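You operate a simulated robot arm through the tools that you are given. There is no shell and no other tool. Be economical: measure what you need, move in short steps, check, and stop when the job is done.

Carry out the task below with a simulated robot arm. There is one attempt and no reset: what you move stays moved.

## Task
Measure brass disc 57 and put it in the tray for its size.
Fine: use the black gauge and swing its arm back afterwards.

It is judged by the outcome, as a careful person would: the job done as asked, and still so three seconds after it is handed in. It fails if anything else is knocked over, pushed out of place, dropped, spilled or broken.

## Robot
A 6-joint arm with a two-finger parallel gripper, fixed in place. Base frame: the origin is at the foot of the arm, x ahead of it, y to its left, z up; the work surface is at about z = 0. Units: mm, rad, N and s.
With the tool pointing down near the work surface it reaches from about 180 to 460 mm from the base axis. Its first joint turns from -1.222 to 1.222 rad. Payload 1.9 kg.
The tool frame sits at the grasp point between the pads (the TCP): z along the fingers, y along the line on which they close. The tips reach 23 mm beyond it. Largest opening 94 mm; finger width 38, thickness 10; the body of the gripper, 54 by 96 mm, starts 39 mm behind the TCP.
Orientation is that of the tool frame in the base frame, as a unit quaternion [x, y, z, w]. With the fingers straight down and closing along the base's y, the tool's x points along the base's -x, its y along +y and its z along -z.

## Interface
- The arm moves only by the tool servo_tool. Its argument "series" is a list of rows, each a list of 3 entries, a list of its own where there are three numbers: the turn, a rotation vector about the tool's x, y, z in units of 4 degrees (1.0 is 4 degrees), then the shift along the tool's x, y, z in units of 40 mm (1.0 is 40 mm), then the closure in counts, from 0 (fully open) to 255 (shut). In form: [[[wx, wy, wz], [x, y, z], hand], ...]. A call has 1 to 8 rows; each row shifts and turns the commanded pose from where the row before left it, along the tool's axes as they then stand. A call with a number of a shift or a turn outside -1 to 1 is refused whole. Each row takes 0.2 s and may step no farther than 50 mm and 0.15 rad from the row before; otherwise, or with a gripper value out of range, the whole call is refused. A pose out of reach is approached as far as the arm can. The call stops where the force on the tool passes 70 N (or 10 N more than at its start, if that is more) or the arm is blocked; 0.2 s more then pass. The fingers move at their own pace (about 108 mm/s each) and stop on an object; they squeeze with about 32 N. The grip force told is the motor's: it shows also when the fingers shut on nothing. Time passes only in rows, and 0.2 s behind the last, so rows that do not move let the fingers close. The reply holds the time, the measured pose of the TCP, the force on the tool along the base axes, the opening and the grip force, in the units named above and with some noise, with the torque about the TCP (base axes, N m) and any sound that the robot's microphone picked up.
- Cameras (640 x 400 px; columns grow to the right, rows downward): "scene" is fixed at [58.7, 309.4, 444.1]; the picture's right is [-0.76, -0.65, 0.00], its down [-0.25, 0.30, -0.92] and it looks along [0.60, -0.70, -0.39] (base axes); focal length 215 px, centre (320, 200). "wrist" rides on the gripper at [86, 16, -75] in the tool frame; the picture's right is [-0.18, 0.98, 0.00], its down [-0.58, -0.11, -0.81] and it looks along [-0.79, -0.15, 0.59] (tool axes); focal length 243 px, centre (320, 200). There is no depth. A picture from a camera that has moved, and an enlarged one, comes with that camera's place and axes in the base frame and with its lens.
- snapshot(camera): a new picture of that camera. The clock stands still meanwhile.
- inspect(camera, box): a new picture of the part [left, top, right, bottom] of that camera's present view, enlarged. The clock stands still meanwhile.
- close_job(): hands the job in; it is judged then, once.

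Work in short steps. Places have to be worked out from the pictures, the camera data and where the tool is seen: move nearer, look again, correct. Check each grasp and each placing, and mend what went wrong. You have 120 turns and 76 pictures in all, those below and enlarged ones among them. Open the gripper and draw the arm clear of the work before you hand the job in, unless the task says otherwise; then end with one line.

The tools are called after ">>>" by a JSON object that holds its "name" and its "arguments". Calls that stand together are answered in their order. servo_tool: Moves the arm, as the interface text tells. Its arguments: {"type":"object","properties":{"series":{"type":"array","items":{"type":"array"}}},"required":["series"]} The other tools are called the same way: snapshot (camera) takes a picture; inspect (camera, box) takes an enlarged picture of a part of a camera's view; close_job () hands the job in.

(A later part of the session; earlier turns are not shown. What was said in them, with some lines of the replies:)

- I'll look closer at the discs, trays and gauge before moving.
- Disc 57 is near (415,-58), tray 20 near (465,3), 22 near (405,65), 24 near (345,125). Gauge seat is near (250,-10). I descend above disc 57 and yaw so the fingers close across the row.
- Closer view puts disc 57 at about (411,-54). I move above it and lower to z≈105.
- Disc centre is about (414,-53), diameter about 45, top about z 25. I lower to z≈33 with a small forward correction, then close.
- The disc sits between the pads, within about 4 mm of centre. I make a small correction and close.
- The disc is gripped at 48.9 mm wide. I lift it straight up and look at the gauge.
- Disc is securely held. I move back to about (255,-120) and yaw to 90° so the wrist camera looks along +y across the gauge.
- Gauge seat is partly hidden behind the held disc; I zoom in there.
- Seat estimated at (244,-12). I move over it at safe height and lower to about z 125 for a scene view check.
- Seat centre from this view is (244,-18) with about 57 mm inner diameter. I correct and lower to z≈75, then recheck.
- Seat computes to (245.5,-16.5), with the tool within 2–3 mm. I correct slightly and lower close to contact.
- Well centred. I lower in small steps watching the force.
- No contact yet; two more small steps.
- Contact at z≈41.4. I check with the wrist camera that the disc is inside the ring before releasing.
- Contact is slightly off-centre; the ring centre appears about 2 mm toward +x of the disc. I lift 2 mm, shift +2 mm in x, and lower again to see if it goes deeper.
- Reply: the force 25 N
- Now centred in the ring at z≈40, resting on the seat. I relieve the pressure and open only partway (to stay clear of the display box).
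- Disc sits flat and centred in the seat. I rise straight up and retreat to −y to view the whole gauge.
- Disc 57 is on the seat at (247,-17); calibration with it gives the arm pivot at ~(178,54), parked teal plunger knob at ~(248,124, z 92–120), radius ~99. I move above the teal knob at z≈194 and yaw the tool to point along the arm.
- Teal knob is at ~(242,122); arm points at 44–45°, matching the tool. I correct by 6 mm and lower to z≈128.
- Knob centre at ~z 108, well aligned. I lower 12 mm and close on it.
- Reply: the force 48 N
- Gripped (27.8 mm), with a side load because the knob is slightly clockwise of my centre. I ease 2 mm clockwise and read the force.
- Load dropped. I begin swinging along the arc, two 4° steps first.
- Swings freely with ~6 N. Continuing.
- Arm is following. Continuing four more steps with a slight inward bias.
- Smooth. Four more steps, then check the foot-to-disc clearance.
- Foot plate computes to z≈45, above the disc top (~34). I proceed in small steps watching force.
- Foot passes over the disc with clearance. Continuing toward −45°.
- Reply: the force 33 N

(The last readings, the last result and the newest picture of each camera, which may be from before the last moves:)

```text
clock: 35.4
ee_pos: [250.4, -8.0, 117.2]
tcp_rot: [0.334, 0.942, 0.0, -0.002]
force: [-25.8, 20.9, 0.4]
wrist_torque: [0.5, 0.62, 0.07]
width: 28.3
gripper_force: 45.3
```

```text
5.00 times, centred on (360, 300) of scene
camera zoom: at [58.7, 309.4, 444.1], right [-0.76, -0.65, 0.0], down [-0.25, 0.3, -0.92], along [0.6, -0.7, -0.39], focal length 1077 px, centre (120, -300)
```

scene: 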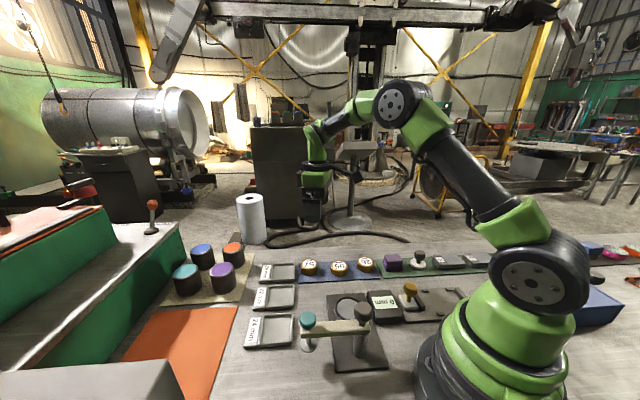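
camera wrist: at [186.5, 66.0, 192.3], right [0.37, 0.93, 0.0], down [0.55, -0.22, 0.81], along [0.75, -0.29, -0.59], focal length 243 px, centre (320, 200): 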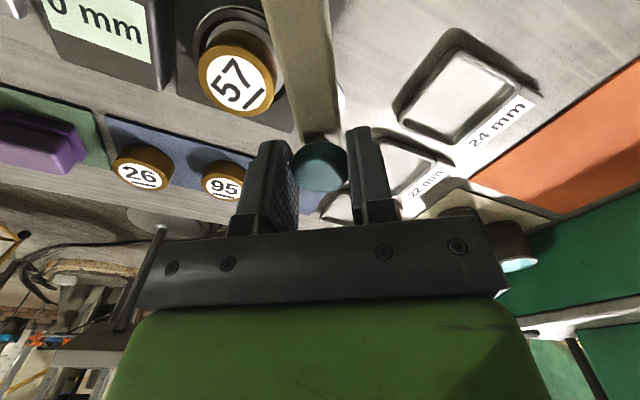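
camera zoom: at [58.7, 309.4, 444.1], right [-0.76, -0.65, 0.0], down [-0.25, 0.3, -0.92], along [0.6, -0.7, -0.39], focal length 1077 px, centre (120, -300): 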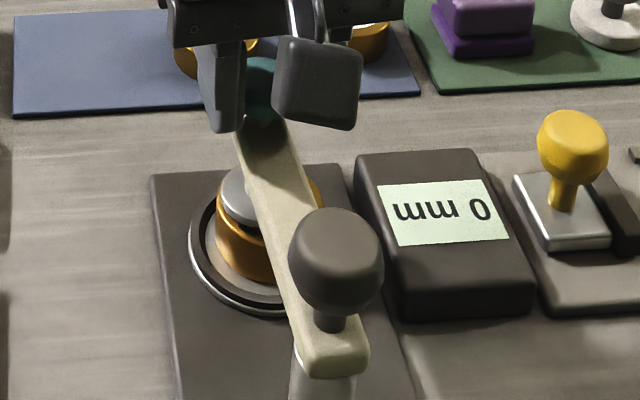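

Radial load of ~33 N has built up (I'm slightly outside the arc). I ease inward 2 mm and take one more step.

>>> {"name": "servo_tool", "arguments": {"series": [[[0, 0, 0], [0.06, 0, 0], 255], [[0, 0, 1], [0.02, -0.16, 0], 255], [[0, 0, 0], [0, 0, 0], 255]]}}

>>> {"name": "inspect", "arguments": {"camera": "scene", "box": [310, 260, 410, 340]}}

>>> {"name": "snapshot", "arguments": {"camera": "wrist"}}

```text
clock: 36.2
ee_pos: [247.1, -10.9, 117.0]
tcp_rot: [0.365, 0.931, 0.002, 0.005]
force: [8.4, -9.3, 0.7]
wrist_torque: [-0.24, -0.25, 0.11]
width: 28.2
gripper_force: 44.4
```

```text
5.00 times, centred on (360, 300) of scene
camera zoom: at [58.8, 309.4, 444.1], right [-0.76, -0.65, 0.0], down [-0.25, 0.3, -0.92], along [0.6, -0.7, -0.39], focal length 1077 px, centre (120, -300)
```

zoom: 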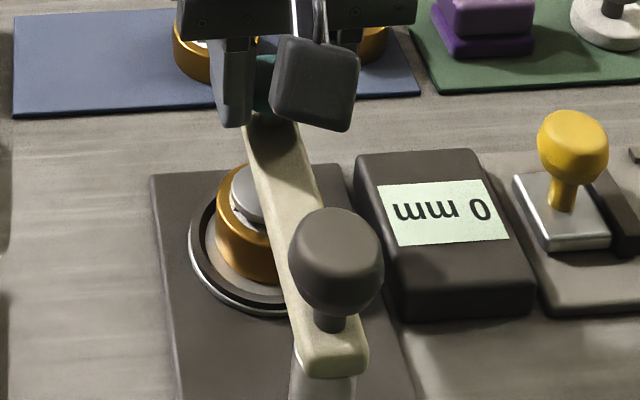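

```text
34 pictures are left
camera wrist: at [191.8, 58.8, 192.0], right [0.8, 0.6, 0.01], down [0.35, -0.48, 0.81], along [0.49, -0.65, -0.59], focal length 243 px, centre (320, 200)
```

wrist: 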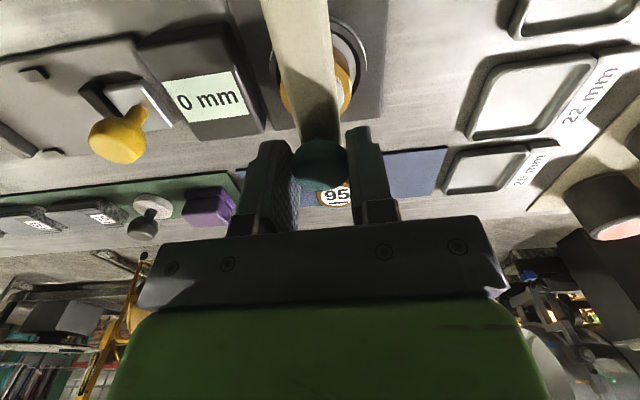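

Foot is nearly over the disc centre (within ~3 mm). I nudge 2° more to feel for a stop.

>>> {"name": "servo_tool", "arguments": {"series": [[[0, 0, 0.6], [0.0, -0.1, 0], 255], [[0, 0, 0], [0, 0, 0], 255]]}}

>>> {"name": "inspect", "arguments": {"camera": "scene", "box": [310, 260, 410, 340]}}

```text
clock: 36.8
ee_pos: [243.9, -13.4, 118.8]
tcp_rot: [0.383, 0.924, 0.002, 0.005]
force: [33.0, 44.5, 1.1]
wrist_torque: [0.34, -0.94, 0.13]
width: 27.8
gripper_force: 44.8
```

```text
5.00 times, centred on (360, 300) of scene
camera zoom: at [58.7, 309.5, 444.1], right [-0.76, -0.65, 0.0], down [-0.25, 0.3, -0.92], along [0.6, -0.7, -0.39], focal length 1077 px, centre (120, -300)
```

zoom: 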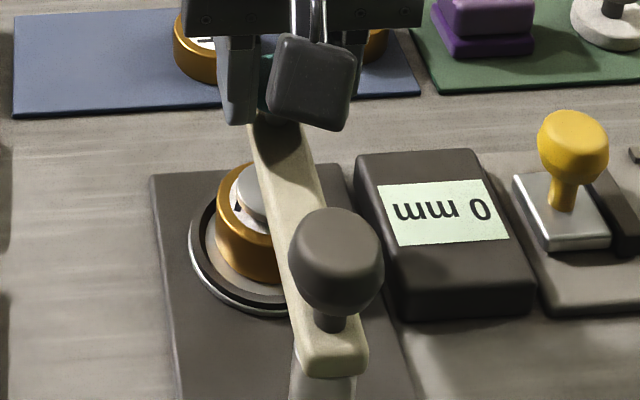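

End stop reached (55 N tangential) – this is the measuring position. I back off slightly and press the plunger down in small steps.

>>> {"name": "servo_tool", "arguments": {"series": [[[0, 0, 0], [0, 0.045, 0], 255], [[0, 0, 0], [0, 0, 0], 255]]}}

>>> {"name": "servo_tool", "arguments": {"series": [[[0, 0, 0], [0, 0, 0.05], 255], [[0, 0, 0], [0, 0, 0.05], 255], [[0, 0, 0], [0, 0, 0], 255]]}}

>>> {"name": "inspect", "arguments": {"camera": "scene", "box": [310, 260, 410, 340]}}

```text
clock: 37.4
ee_pos: [244.7, -13.0, 117.2]
tcp_rot: [0.384, 0.923, 0.001, 0.004]
force: [31.2, 17.8, 0.0]
wrist_torque: [0.26, -0.48, 0.18]
width: 27.8
gripper_force: 45.0
```

```text
clock: 38.2
ee_pos: [245.2, -12.8, 112.4]
tcp_rot: [0.384, 0.923, 0.003, 0.004]
force: [28.5, 13.6, 2.5]
wrist_torque: [0.23, -0.43, 0.08]
width: 27.8
gripper_force: 45.1
heard: click
```

```text
5.00 times, centred on (360, 300) of scene
camera zoom: at [58.7, 309.4, 444.1], right [-0.76, -0.65, 0.0], down [-0.25, 0.3, -0.92], along [0.6, -0.7, -0.39], focal length 1077 px, centre (120, -300)
```

zoom: 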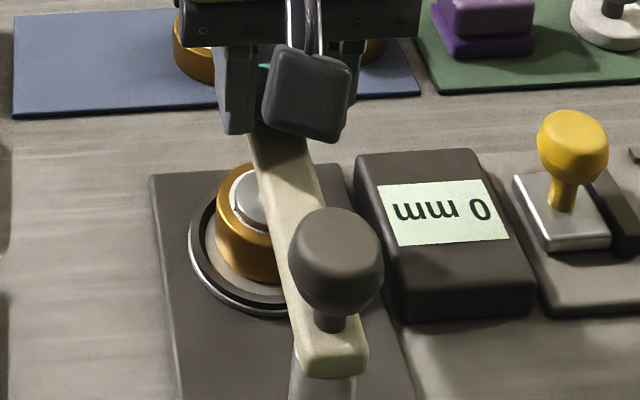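

A click was heard as the plunger moved. Side load remains radially outward-pulling; I ease that by 1.5 mm and press a little more.

>>> {"name": "servo_tool", "arguments": {"series": [[[0, 0, 0], [-0.03, 0, 0.05], 255], [[0, 0, 0], [0, 0, 0], 255]]}}

>>> {"name": "inspect", "arguments": {"camera": "scene", "box": [310, 260, 410, 340]}}

```text
clock: 38.8
ee_pos: [245.0, -12.5, 110.6]
tcp_rot: [0.384, 0.923, 0.003, 0.003]
force: [19.1, 26.0, 32.4]
wrist_torque: [0.37, -0.51, 0.07]
width: 28.1
gripper_force: 45.2
```

```text
5.00 times, centred on (360, 300) of scene
camera zoom: at [58.7, 309.4, 444.1], right [-0.76, -0.65, 0.0], down [-0.25, 0.3, -0.92], along [0.6, -0.7, -0.39], focal length 1077 px, centre (120, -300)
```

zoom: 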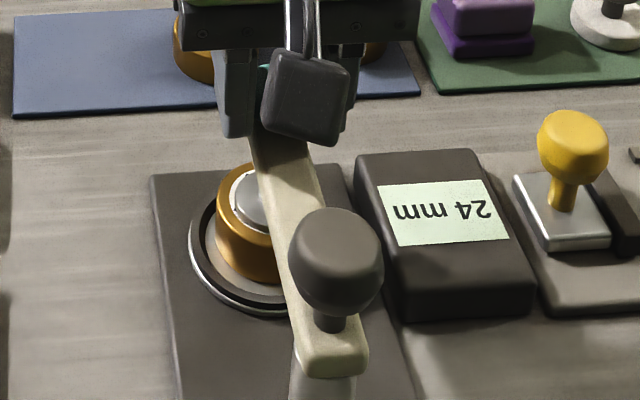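

The display reads 24 mm with 32 N firm contact. I zoom to confirm while lifting the plunger back to its original height.

>>> {"name": "inspect", "arguments": {"camera": "scene", "box": [362, 285, 402, 315]}}

>>> {"name": "servo_tool", "arguments": {"series": [[[0, 0, 0], [0, 0, -0.1], 255], [[0, 0, 0], [0, 0, -0.08], 255], [[0, 0, 0], [0, 0, 0], 255]]}}

>>> {"name": "inspect", "arguments": {"camera": "scene", "box": [310, 260, 410, 340]}}

```text
13.33 times, centred on (382, 300) of scene
camera zoom: at [58.7, 309.4, 444.1], right [-0.76, -0.65, 0.0], down [-0.25, 0.3, -0.92], along [0.6, -0.7, -0.39], focal length 2872 px, centre (-507, -1133)
```

zoom: 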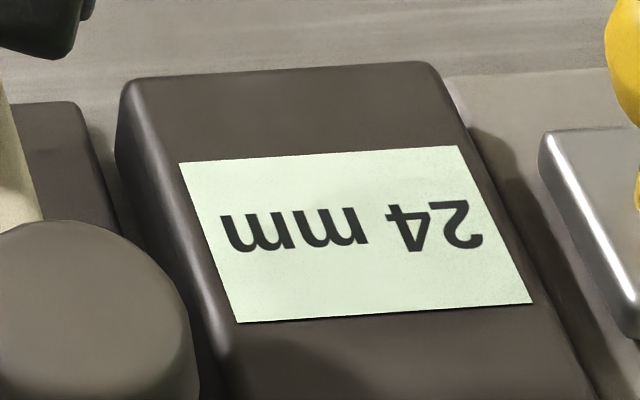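

```text
clock: 39.6
ee_pos: [245.2, -12.9, 118.4]
tcp_rot: [0.384, 0.923, 0.001, 0.001]
force: [28.2, 34.4, -12.8]
wrist_torque: [0.53, -0.28, 0.07]
width: 27.9
gripper_force: 44.3
```

```text
5.00 times, centred on (360, 300) of scene
camera zoom: at [58.8, 309.4, 444.1], right [-0.76, -0.65, 0.0], down [-0.25, 0.3, -0.92], along [0.6, -0.7, -0.39], focal length 1077 px, centre (120, -300)
```

zoom: 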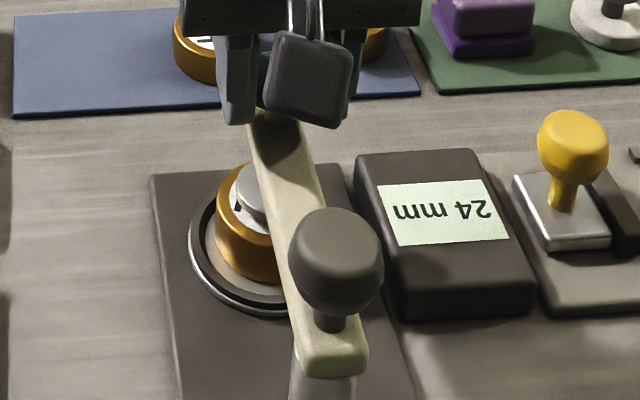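

Confirmed 24 mm; foot is lifted. Now I swing the arm back counter-clockwise along the same arc.

>>> {"name": "servo_tool", "arguments": {"series": [[[0, 0, 0], [0, 0.05, 0], 255], [[0, 0, -1], [0.006, 0.167, 0], 255], [[0, 0, -1], [0.006, 0.167, 0], 255], [[0, 0, -1], [0.006, 0.167, 0], 255], [[0, 0, 0], [0, 0, 0], 255]]}}

```text
clock: 40.8
ee_pos: [256.7, 2.7, 117.9]
tcp_rot: [0.285, 0.959, 0.001, 0.0]
force: [12.4, -10.1, -9.2]
wrist_torque: [-0.07, -0.05, 0.22]
width: 28.3
gripper_force: 45.1
```

Following; slight inward radial error, corrected in the next steps.

>>> {"name": "servo_tool", "arguments": {"series": [[[0, 0, -1], [-0.02, 0.167, 0.02], 255], [[0, 0, -1], [0, 0.167, 0], 255], [[0, 0, -1], [0, 0.167, 0], 255], [[0, 0, -1], [0.0, 0.167, 0], 255], [[0, 0, 0], [0, 0, 0], 255]]}}

>>> {"name": "servo_tool", "arguments": {"series": [[[0, 0, -1], [0.004, 0.167, 0], 255], [[0, 0, -1], [0.004, 0.167, 0], 255], [[0, 0, -1], [0.004, 0.167, 0], 255], [[0, 0, 0], [0, 0, 0], 255]]}}

```text
clock: 42.0
ee_pos: [268.7, 26.6, 117.3]
tcp_rot: [0.151, 0.989, 0.0, -0.003]
force: [-22.3, 8.0, -1.1]
wrist_torque: [0.21, 0.68, -0.1]
width: 28.3
gripper_force: 44.6
```

```text
clock: 43.0
ee_pos: [272.1, 45.6, 117.1]
tcp_rot: [0.047, 0.999, 0.0, -0.003]
force: [-30.6, 3.4, 1.1]
wrist_torque: [0.04, 0.43, 0.06]
width: 28.5
gripper_force: 44.6
```

Now slightly outside the arc; I correct inward 2 mm and continue.

>>> {"name": "servo_tool", "arguments": {"series": [[[0, 0, -1], [0.05, 0.165, 0], 255], [[0, 0, -1], [0.008, 0.165, 0], 255], [[0, 0, -1], [0.008, 0.165, 0], 255], [[0, 0, -1], [0.008, 0.165, 0], 255], [[0, 0, 0], [0, 0, 0], 255]]}}

>>> {"name": "servo_tool", "arguments": {"series": [[[0, 0, -1], [0.008, 0.165, 0], 255], [[0, 0, -1], [0.008, 0.165, 0], 255], [[0, 0, -1], [0.008, 0.165, 0], 255], [[0, 0, 0], [0, 0, 0], 255]]}}

```text
clock: 44.2
ee_pos: [272.8, 72.7, 117.7]
tcp_rot: [-0.094, 0.996, 0.001, 0.002]
force: [-7.2, -1.7, -5.1]
wrist_torque: [-0.09, 0.36, 0.03]
width: 27.9
gripper_force: 45.1
```

```text
clock: 45.2
ee_pos: [267.0, 90.8, 118.3]
tcp_rot: [-0.199, 0.98, 0.0, 0.002]
force: [4.9, -0.1, -1.7]
wrist_torque: [0.02, -0.05, 0.2]
width: 28.4
gripper_force: 45.1
```

Good. Five more steps toward the original park angle (45°).

>>> {"name": "servo_tool", "arguments": {"series": [[[0, 0, -1], [0.004, 0.165, 0], 255], [[0, 0, -1], [0.004, 0.165, 0], 255], [[0, 0, -1], [0.004, 0.165, 0], 255], [[0, 0, -1], [0.004, 0.165, 0], 255], [[0, 0, 0], [0, 0, 0], 255]]}}

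>>> {"name": "servo_tool", "arguments": {"series": [[[0, 0, -1], [0.004, 0.165, 0], 255], [[0, 0, 0], [0, 0, 0], 255]]}}

```text
clock: 46.4
ee_pos: [251.6, 115.6, 117.6]
tcp_rot: [-0.331, 0.944, 0.0, 0.002]
force: [8.5, 4.6, 0.3]
wrist_torque: [0.1, -0.23, 0.13]
width: 28.4
gripper_force: 45.6
```

```text
clock: 47.0
ee_pos: [247.3, 119.1, 116.3]
tcp_rot: [-0.365, 0.931, 0.0, 0.001]
force: [5.3, 5.7, 0.2]
wrist_torque: [0.14, -0.09, -0.05]
width: 28.2
gripper_force: 45.1
```

About 3 mm short of the original park; a final small step to the stop.

>>> {"name": "servo_tool", "arguments": {"series": [[[0, 0, -0.5], [0, 0.08, 0], 255], [[0, 0, 0], [0, 0, 0], 255]]}}

>>> {"name": "inspect", "arguments": {"camera": "scene", "box": [270, 260, 410, 370]}}

```text
clock: 47.6
ee_pos: [245.3, 121.9, 116.3]
tcp_rot: [-0.381, 0.925, 0.0, 0.001]
force: [4.4, 7.3, 0.6]
wrist_torque: [0.03, 0.09, -0.22]
width: 28.3
gripper_force: 45.0
```

```text
3.64 times, centred on (340, 315) of scene
camera zoom: at [58.7, 309.4, 444.1], right [-0.76, -0.65, 0.0], down [-0.25, 0.3, -0.92], along [0.6, -0.7, -0.39], focal length 783 px, centre (247, -218)
```

zoom: 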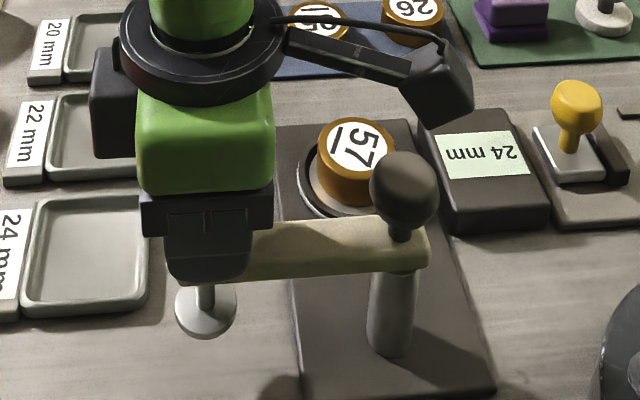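

Matches the initial parked image; one more 1.5 mm nudge to feel the stop, then I release and rise.

>>> {"name": "servo_tool", "arguments": {"series": [[[0, 0, 0], [0, 0.04, 0], 255], [[0, 0, 0], [0, 0, 0], 255]]}}

```text
clock: 48.2
ee_pos: [245.7, 121.1, 118.5]
tcp_rot: [-0.381, 0.924, 0.001, 0.002]
force: [20.8, -6.3, 0.8]
wrist_torque: [-0.09, -0.32, 0.2]
width: 28.3
gripper_force: 45.3
```

Stop felt. I release the knob and rise clear.

>>> {"name": "servo_tool", "arguments": {"series": [[[0, 0, 0], [0, 0, 0], 0], [[0, 0, 0], [0, 0, 0], 0], [[0, 0, 0], [0, 0, 0], 0], [[0, 0, 0], [0, 0, -0.6], 0], [[0, 0, 0], [0, 0, -1], 0], [[0, 0, 0], [0, 0, -0.6], 0], [[0, 0, 0], [0, 0, 0], 0]]}}

>>> {"name": "inspect", "arguments": {"camera": "scene", "box": [230, 200, 430, 380]}}

```text
clock: 49.8
ee_pos: [244.5, 122.5, 205.0]
tcp_rot: [-0.381, 0.925, 0.0, 0.001]
force: [0.6, -0.3, -0.4]
wrist_torque: [0.03, -0.03, 0.0]
width: 94.0
gripper_force: 0.0
```

```text
2.22 times, centred on (330, 290) of scene
camera zoom: at [58.7, 309.4, 444.1], right [-0.76, -0.65, 0.0], down [-0.25, 0.3, -0.92], along [0.6, -0.7, -0.39], focal length 479 px, centre (298, 0)
```

zoom: 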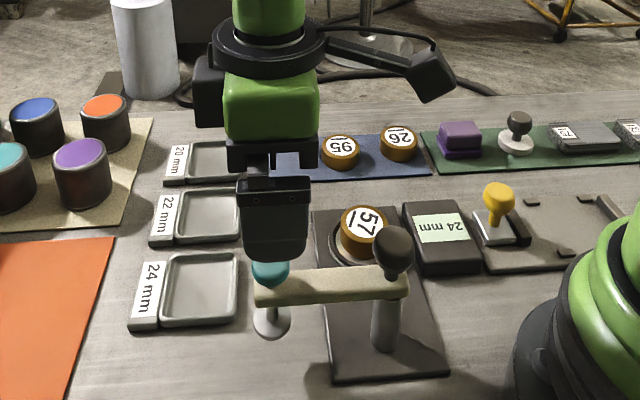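

Arm is parked as before, disc 57 still seated. I move over it keeping this yaw (fingers then close clear of the display box) and lower to z≈95.

>>> {"name": "servo_tool", "arguments": {"series": [[[0, 0, 0], [0.608, -0.63, 0], 0], [[0, 0, 0], [0.608, -0.63, 0], 0], [[0, 0, 0], [0.608, -0.63, 0], 0], [[0, 0, 0], [0.608, -0.63, 0], 0], [[0, 0, 0], [0, 0, 0.9], 0], [[0, 0, 0], [0, 0, 0.9], 0], [[0, 0, 0], [0, 0, 0.9], 0], [[0, 0, 0], [0, 0, 0], 0]]}}

>>> {"name": "snapshot", "arguments": {"camera": "wrist"}}

>>> {"name": "inspect", "arguments": {"camera": "scene", "box": [290, 240, 430, 350]}}

```text
clock: 51.6
ee_pos: [247.3, -18.5, 96.8]
tcp_rot: [-0.38, 0.925, 0.0, 0.001]
force: [0.0, 0.2, 0.0]
wrist_torque: [-0.01, 0.0, -0.01]
width: 93.9
gripper_force: 0.0
```

```text
26 pictures are left
camera wrist: at [172.2, -67.0, 170.6], right [-0.56, 0.83, 0.0], down [0.49, 0.33, 0.81], along [0.67, 0.45, -0.59], focal length 243 px, centre (320, 200)
```

wrist: 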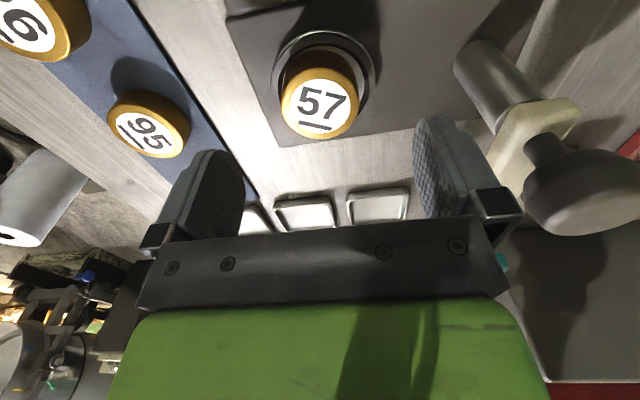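

```text
3.64 times, centred on (360, 295) of scene
camera zoom: at [58.7, 309.4, 444.1], right [-0.76, -0.65, 0.0], down [-0.25, 0.3, -0.92], along [0.6, -0.7, -0.39], focal length 783 px, centre (174, -146)
```

zoom: 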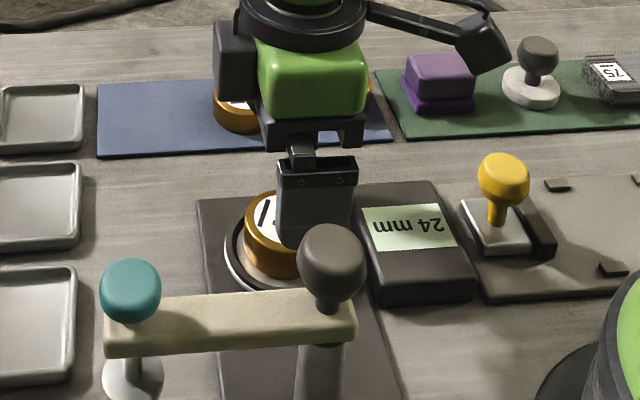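

Disc centre at (246,-17.5) – aligned. I lower to z≈43 and close.

>>> {"name": "servo_tool", "arguments": {"series": [[[0, 0, 0], [0, 0, 0.6], 0], [[0, 0, 0], [0, 0, 0.5], 0], [[0, 0, 0], [0, 0, 0.23], 0], [[0, 0, 0], [0, 0, 0], 0]]}}

>>> {"name": "servo_tool", "arguments": {"series": [[[0, 0, 0], [0, 0, 0], 255], [[0, 0, 0], [0, 0, 0], 255], [[0, 0, 0], [0, 0, 0], 255], [[0, 0, 0], [0, 0, 0], 255]]}}

```text
clock: 52.6
ee_pos: [246.4, -17.5, 44.8]
tcp_rot: [-0.38, 0.925, 0.001, 0.0]
force: [0.6, 0.4, -1.3]
wrist_torque: [0.0, -0.02, 0.0]
width: 93.8
gripper_force: 0.1
```

```text
clock: 53.6
ee_pos: [245.7, -16.5, 44.0]
tcp_rot: [-0.381, 0.924, 0.0, 0.002]
force: [1.4, -1.1, 0.8]
wrist_torque: [0.03, -0.09, 0.0]
width: 49.2
gripper_force: 32.4
```

Gripped (49.2 mm). I lift to z≈200 and move above the 24 mm tray at about (343,138).

>>> {"name": "servo_tool", "arguments": {"series": [[[0, 0, 0], [0, 0, -0.5], 255], [[0, 0, 0], [0, 0, -1], 255], [[0, 0, 0], [0, 0, -1], 255], [[0, 0, 0], [0, 0, -1], 255], [[0, 0, 0], [0, 0, -0.5], 255], [[0, 0, 0], [-0.742, 0.174, 0], 255], [[0, 0, 0], [-0.742, 0.174, 0], 255]]}}

>>> {"name": "servo_tool", "arguments": {"series": [[[0, 0, 0], [-0.742, 0.174, 0], 255], [[0, 0, 0], [-0.742, 0.174, 0], 255], [[0, 0, 0], [-0.742, 0.174, 0], 255], [[0, 0, 0], [0, 0, 0], 255]]}}

>>> {"name": "snapshot", "arguments": {"camera": "wrist"}}

>>> {"name": "inspect", "arguments": {"camera": "scene", "box": [220, 200, 400, 370]}}

```text
clock: 55.2
ee_pos: [278.9, 35.7, 203.6]
tcp_rot: [-0.379, 0.925, 0.0, 0.001]
force: [0.8, 0.6, -3.7]
wrist_torque: [0.0, 0.02, 0.01]
width: 49.3
gripper_force: 31.9
```

```text
clock: 56.2
ee_pos: [329.0, 113.7, 203.8]
tcp_rot: [-0.38, 0.925, 0.0, 0.001]
force: [-0.2, -0.4, -4.7]
wrist_torque: [-0.06, 0.0, -0.03]
width: 49.2
gripper_force: 31.5
```

```text
24 pictures are left
camera wrist: at [254.5, 64.2, 278.3], right [-0.56, 0.83, 0.0], down [0.49, 0.33, 0.81], along [0.67, 0.45, -0.59], focal length 243 px, centre (320, 200)
```

wrist: 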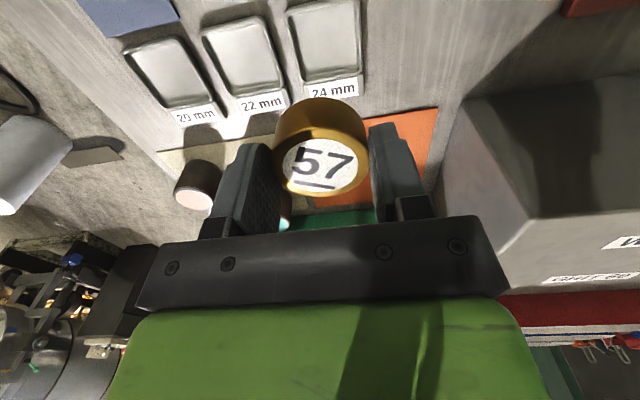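

```text
2.35 times, centred on (310, 285) of scene
camera zoom: at [58.8, 309.4, 444.1], right [-0.76, -0.65, 0.0], down [-0.25, 0.3, -0.92], along [0.6, -0.7, -0.39], focal length 507 px, centre (344, 0)
```

zoom: 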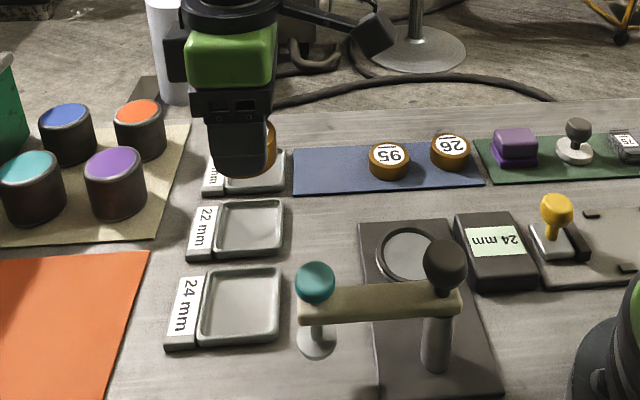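

Tray 24 centre is ~(339,128). I shift there and lower to z≈95 to check.

>>> {"name": "servo_tool", "arguments": {"series": [[[0, 0, 0], [-0.43, 0.08, 0.2], 255], [[0, 0, 0], [0, 0, 0.9], 255], [[0, 0, 0], [0, 0, 0.9], 255], [[0, 0, 0], [0, 0, 0.7], 255], [[0, 0, 0], [0, 0, 0], 255]]}}

>>> {"name": "snapshot", "arguments": {"camera": "wrist"}}

>>> {"name": "inspect", "arguments": {"camera": "scene", "box": [230, 230, 370, 350]}}

```text
clock: 57.4
ee_pos: [339.2, 127.1, 96.5]
tcp_rot: [-0.381, 0.924, 0.001, 0.0]
force: [-0.4, 0.1, -4.0]
wrist_torque: [0.01, 0.01, 0.0]
width: 49.2
gripper_force: 32.6
```

```text
22 pictures are left
camera wrist: at [264.1, 77.5, 170.8], right [-0.56, 0.83, 0.0], down [0.49, 0.33, 0.81], along [0.67, 0.45, -0.59], focal length 243 px, centre (320, 200)
```

wrist: 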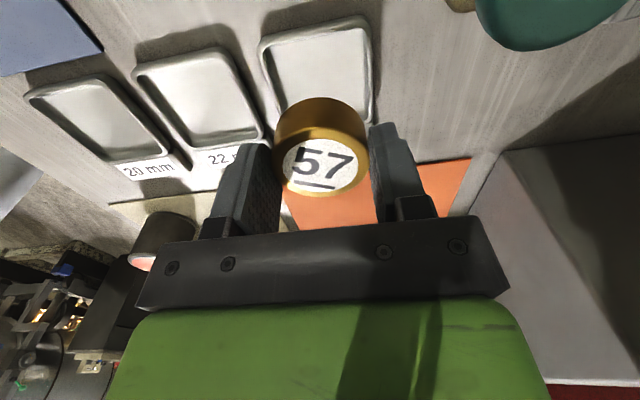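

```text
3.33 times, centred on (300, 290) of scene
camera zoom: at [58.8, 309.4, 444.1], right [-0.76, -0.65, 0.0], down [-0.25, 0.3, -0.92], along [0.6, -0.7, -0.39], focal length 718 px, centre (387, -100)
```

zoom: 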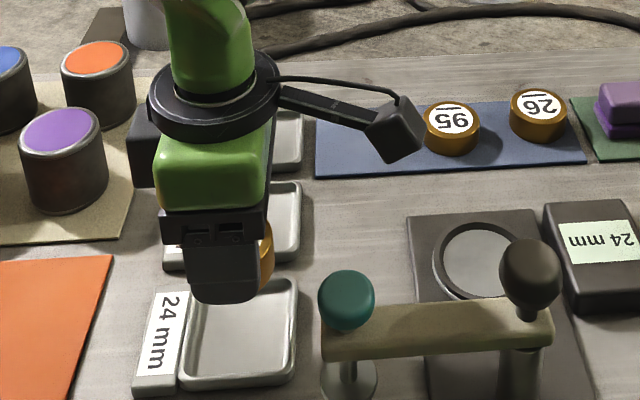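

Tray centre (338.6,129) vs tool (339.2,127) – aligned. I lower to z≈46, then small steps to contact.

>>> {"name": "servo_tool", "arguments": {"series": [[[0, 0, 0], [0, 0.03, 0.6], 255], [[0, 0, 0], [0, 0, 0.4], 255], [[0, 0, 0], [0, 0, 0.25], 255], [[0, 0, 0], [0, 0, 0], 255]]}}

>>> {"name": "snapshot", "arguments": {"camera": "wrist"}}

```text
clock: 58.4
ee_pos: [336.5, 126.6, 46.1]
tcp_rot: [-0.38, 0.925, 0.0, 0.001]
force: [-0.6, -0.4, -3.9]
wrist_torque: [0.0, 0.01, 0.01]
width: 49.3
gripper_force: 31.6
```

```text
20 pictures are left
camera wrist: at [262.2, 78.3, 120.4], right [-0.56, 0.83, 0.0], down [0.49, 0.33, 0.81], along [0.67, 0.45, -0.59], focal length 243 px, centre (320, 200)
```

wrist: 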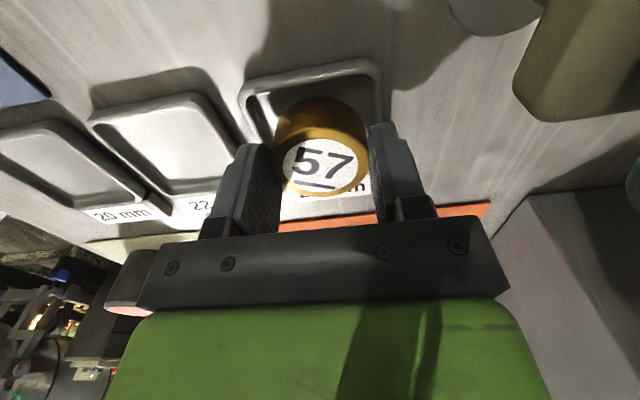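

Disc is inside the tray outline. Lowering in small steps.

>>> {"name": "servo_tool", "arguments": {"series": [[[0, 0, 0], [-0.03, 0, 0.08], 255], [[0, 0, 0], [0, 0, 0.06], 255], [[0, 0, 0], [0, 0, 0], 255]]}}

>>> {"name": "servo_tool", "arguments": {"series": [[[0, 0, 0], [0, 0, 0.05], 255], [[0, 0, 0], [0, 0, 0], 255]]}}

```text
clock: 59.2
ee_pos: [338.3, 128.7, 39.2]
tcp_rot: [-0.38, 0.925, 0.001, 0.001]
force: [0.2, -0.9, -4.0]
wrist_torque: [-0.06, 0.0, -0.01]
width: 48.9
gripper_force: 31.9
```

```text
clock: 59.8
ee_pos: [337.0, 128.1, 38.5]
tcp_rot: [-0.38, 0.925, 0.001, 0.0]
force: [0.2, -0.8, -4.2]
wrist_torque: [0.0, 0.03, 0.03]
width: 49.3
gripper_force: 32.2
```

No contact yet; another small step.

>>> {"name": "servo_tool", "arguments": {"series": [[[0, 0, 0], [0, 0, 0.05], 255], [[0, 0, 0], [0, 0, 0], 255]]}}

```text
clock: 60.4
ee_pos: [337.5, 128.3, 36.4]
tcp_rot: [-0.38, 0.925, 0.0, 0.001]
force: [-8.0, 3.8, 22.5]
wrist_torque: [0.19, 0.38, 0.03]
width: 49.3
gripper_force: 32.0
```

Contact on the tray floor. I check and release partway.

>>> {"name": "servo_tool", "arguments": {"series": [[[0, 0, 0], [0, 0, -0.03], 255], [[0, 0, 0], [0, 0, 0], 85], [[0, 0, 0], [0, 0, 0], 85], [[0, 0, 0], [0, 0, 0], 85]]}}

>>> {"name": "inspect", "arguments": {"camera": "wrist", "box": [220, 50, 420, 220]}}

```text
clock: 61.4
ee_pos: [338.1, 128.7, 37.2]
tcp_rot: [-0.38, 0.925, 0.001, 0.001]
force: [1.0, 0.8, 0.0]
wrist_torque: [0.0, -0.01, -0.02]
width: 62.7
gripper_force: 0.0
```

```text
2.35 times, centred on (320, 135) of wrist
camera zoom: at [263.7, 78.3, 112.5], right [-0.56, 0.83, 0.0], down [0.49, 0.33, 0.81], along [0.67, 0.45, -0.59], focal length 571 px, centre (320, 353)
```

zoom: 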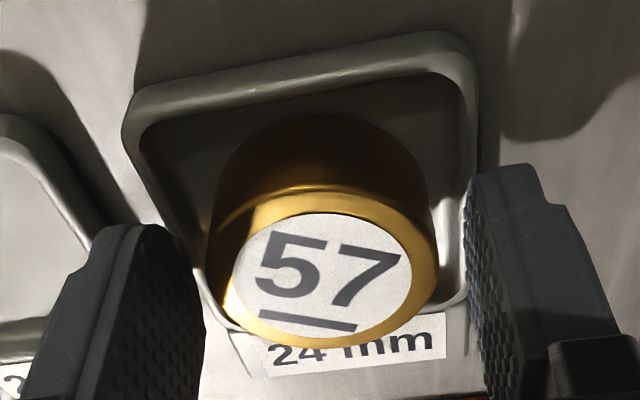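

The disc lies flat inside the 24 mm tray. I rise straight up and draw the arm clear.

>>> {"name": "servo_tool", "arguments": {"series": [[[0, 0, 0], [0, 0, -0.5], 85], [[0, 0, 0], [0, 0, -1], 85], [[0, 0, 0], [0, 0, -1], 85], [[0, 0, 0], [0, 0, -1], 0], [[0, 0, 0], [0, 0, -1], 0], [[0, 0, 0], [0, -0.8, -0.5], 0], [[0, 0, 0], [0, -0.8, 0], 0], [[0, 0, 0], [0, -0.8, 0], 0]]}}

>>> {"name": "snapshot", "arguments": {"camera": "scene"}}

>>> {"name": "inspect", "arguments": {"camera": "scene", "box": [220, 240, 420, 380]}}

```text
clock: 63.2
ee_pos: [406.6, 61.4, 238.4]
tcp_rot: [-0.381, 0.925, 0.0, 0.001]
force: [-0.2, 0.3, 0.0]
wrist_torque: [-0.01, 0.03, 0.01]
width: 94.0
gripper_force: 0.1
```

```text
18 pictures are left
```

scene: 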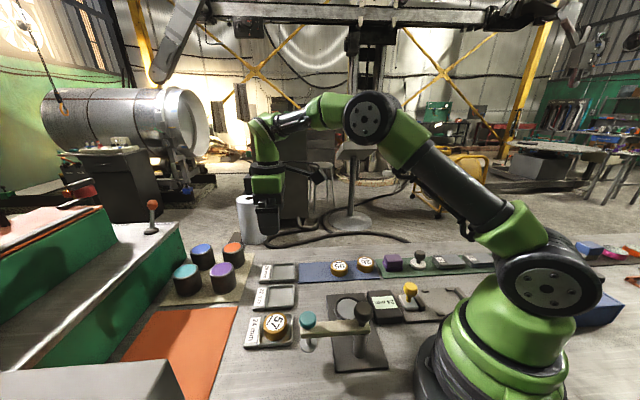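

```text
2.86 times, centred on (320, 310) of scene
camera zoom: at [58.7, 309.4, 444.1], right [-0.76, -0.65, 0.0], down [-0.25, 0.3, -0.92], along [0.6, -0.7, -0.39], focal length 616 px, centre (320, -114)
```

zoom: 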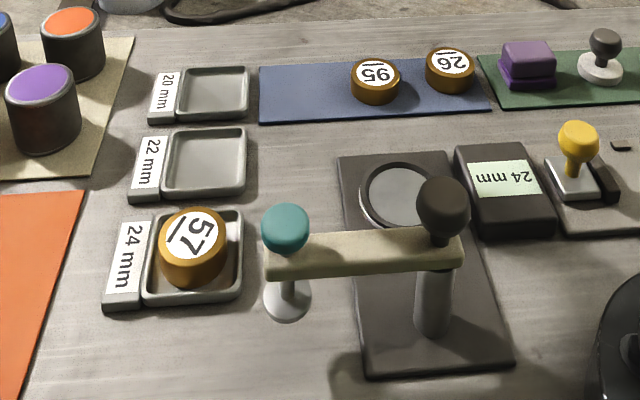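

I check closely that the disc lies flat in the tray.

>>> {"name": "inspect", "arguments": {"camera": "scene", "box": [240, 300, 310, 355]}}

```text
7.27 times, centred on (275, 328) of scene
camera zoom: at [58.7, 309.4, 444.1], right [-0.76, -0.65, 0.0], down [-0.25, 0.3, -0.92], along [0.6, -0.7, -0.39], focal length 1567 px, centre (647, -727)
```

zoom: 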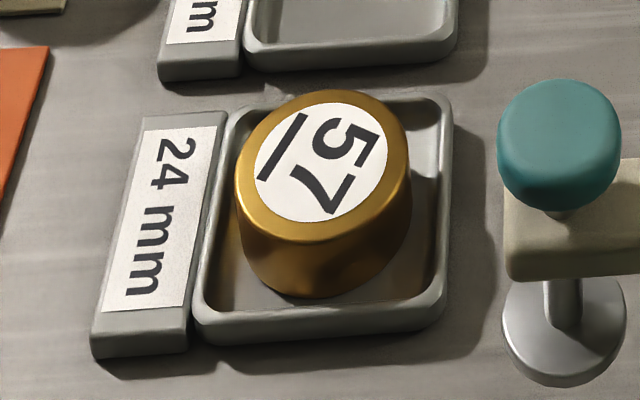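

The disc is flat on the floor of the 24 mm tray, the gauge arm is parked, and the gripper is open and clear, so I hand the job in.

>>> {"name": "close_job", "arguments": {}}

```text
The job is handed in.
```

Disc 57 measured 24 mm on the black gauge and now lies flat in the 24 mm tray, with the gauge arm swung back to its parked position.
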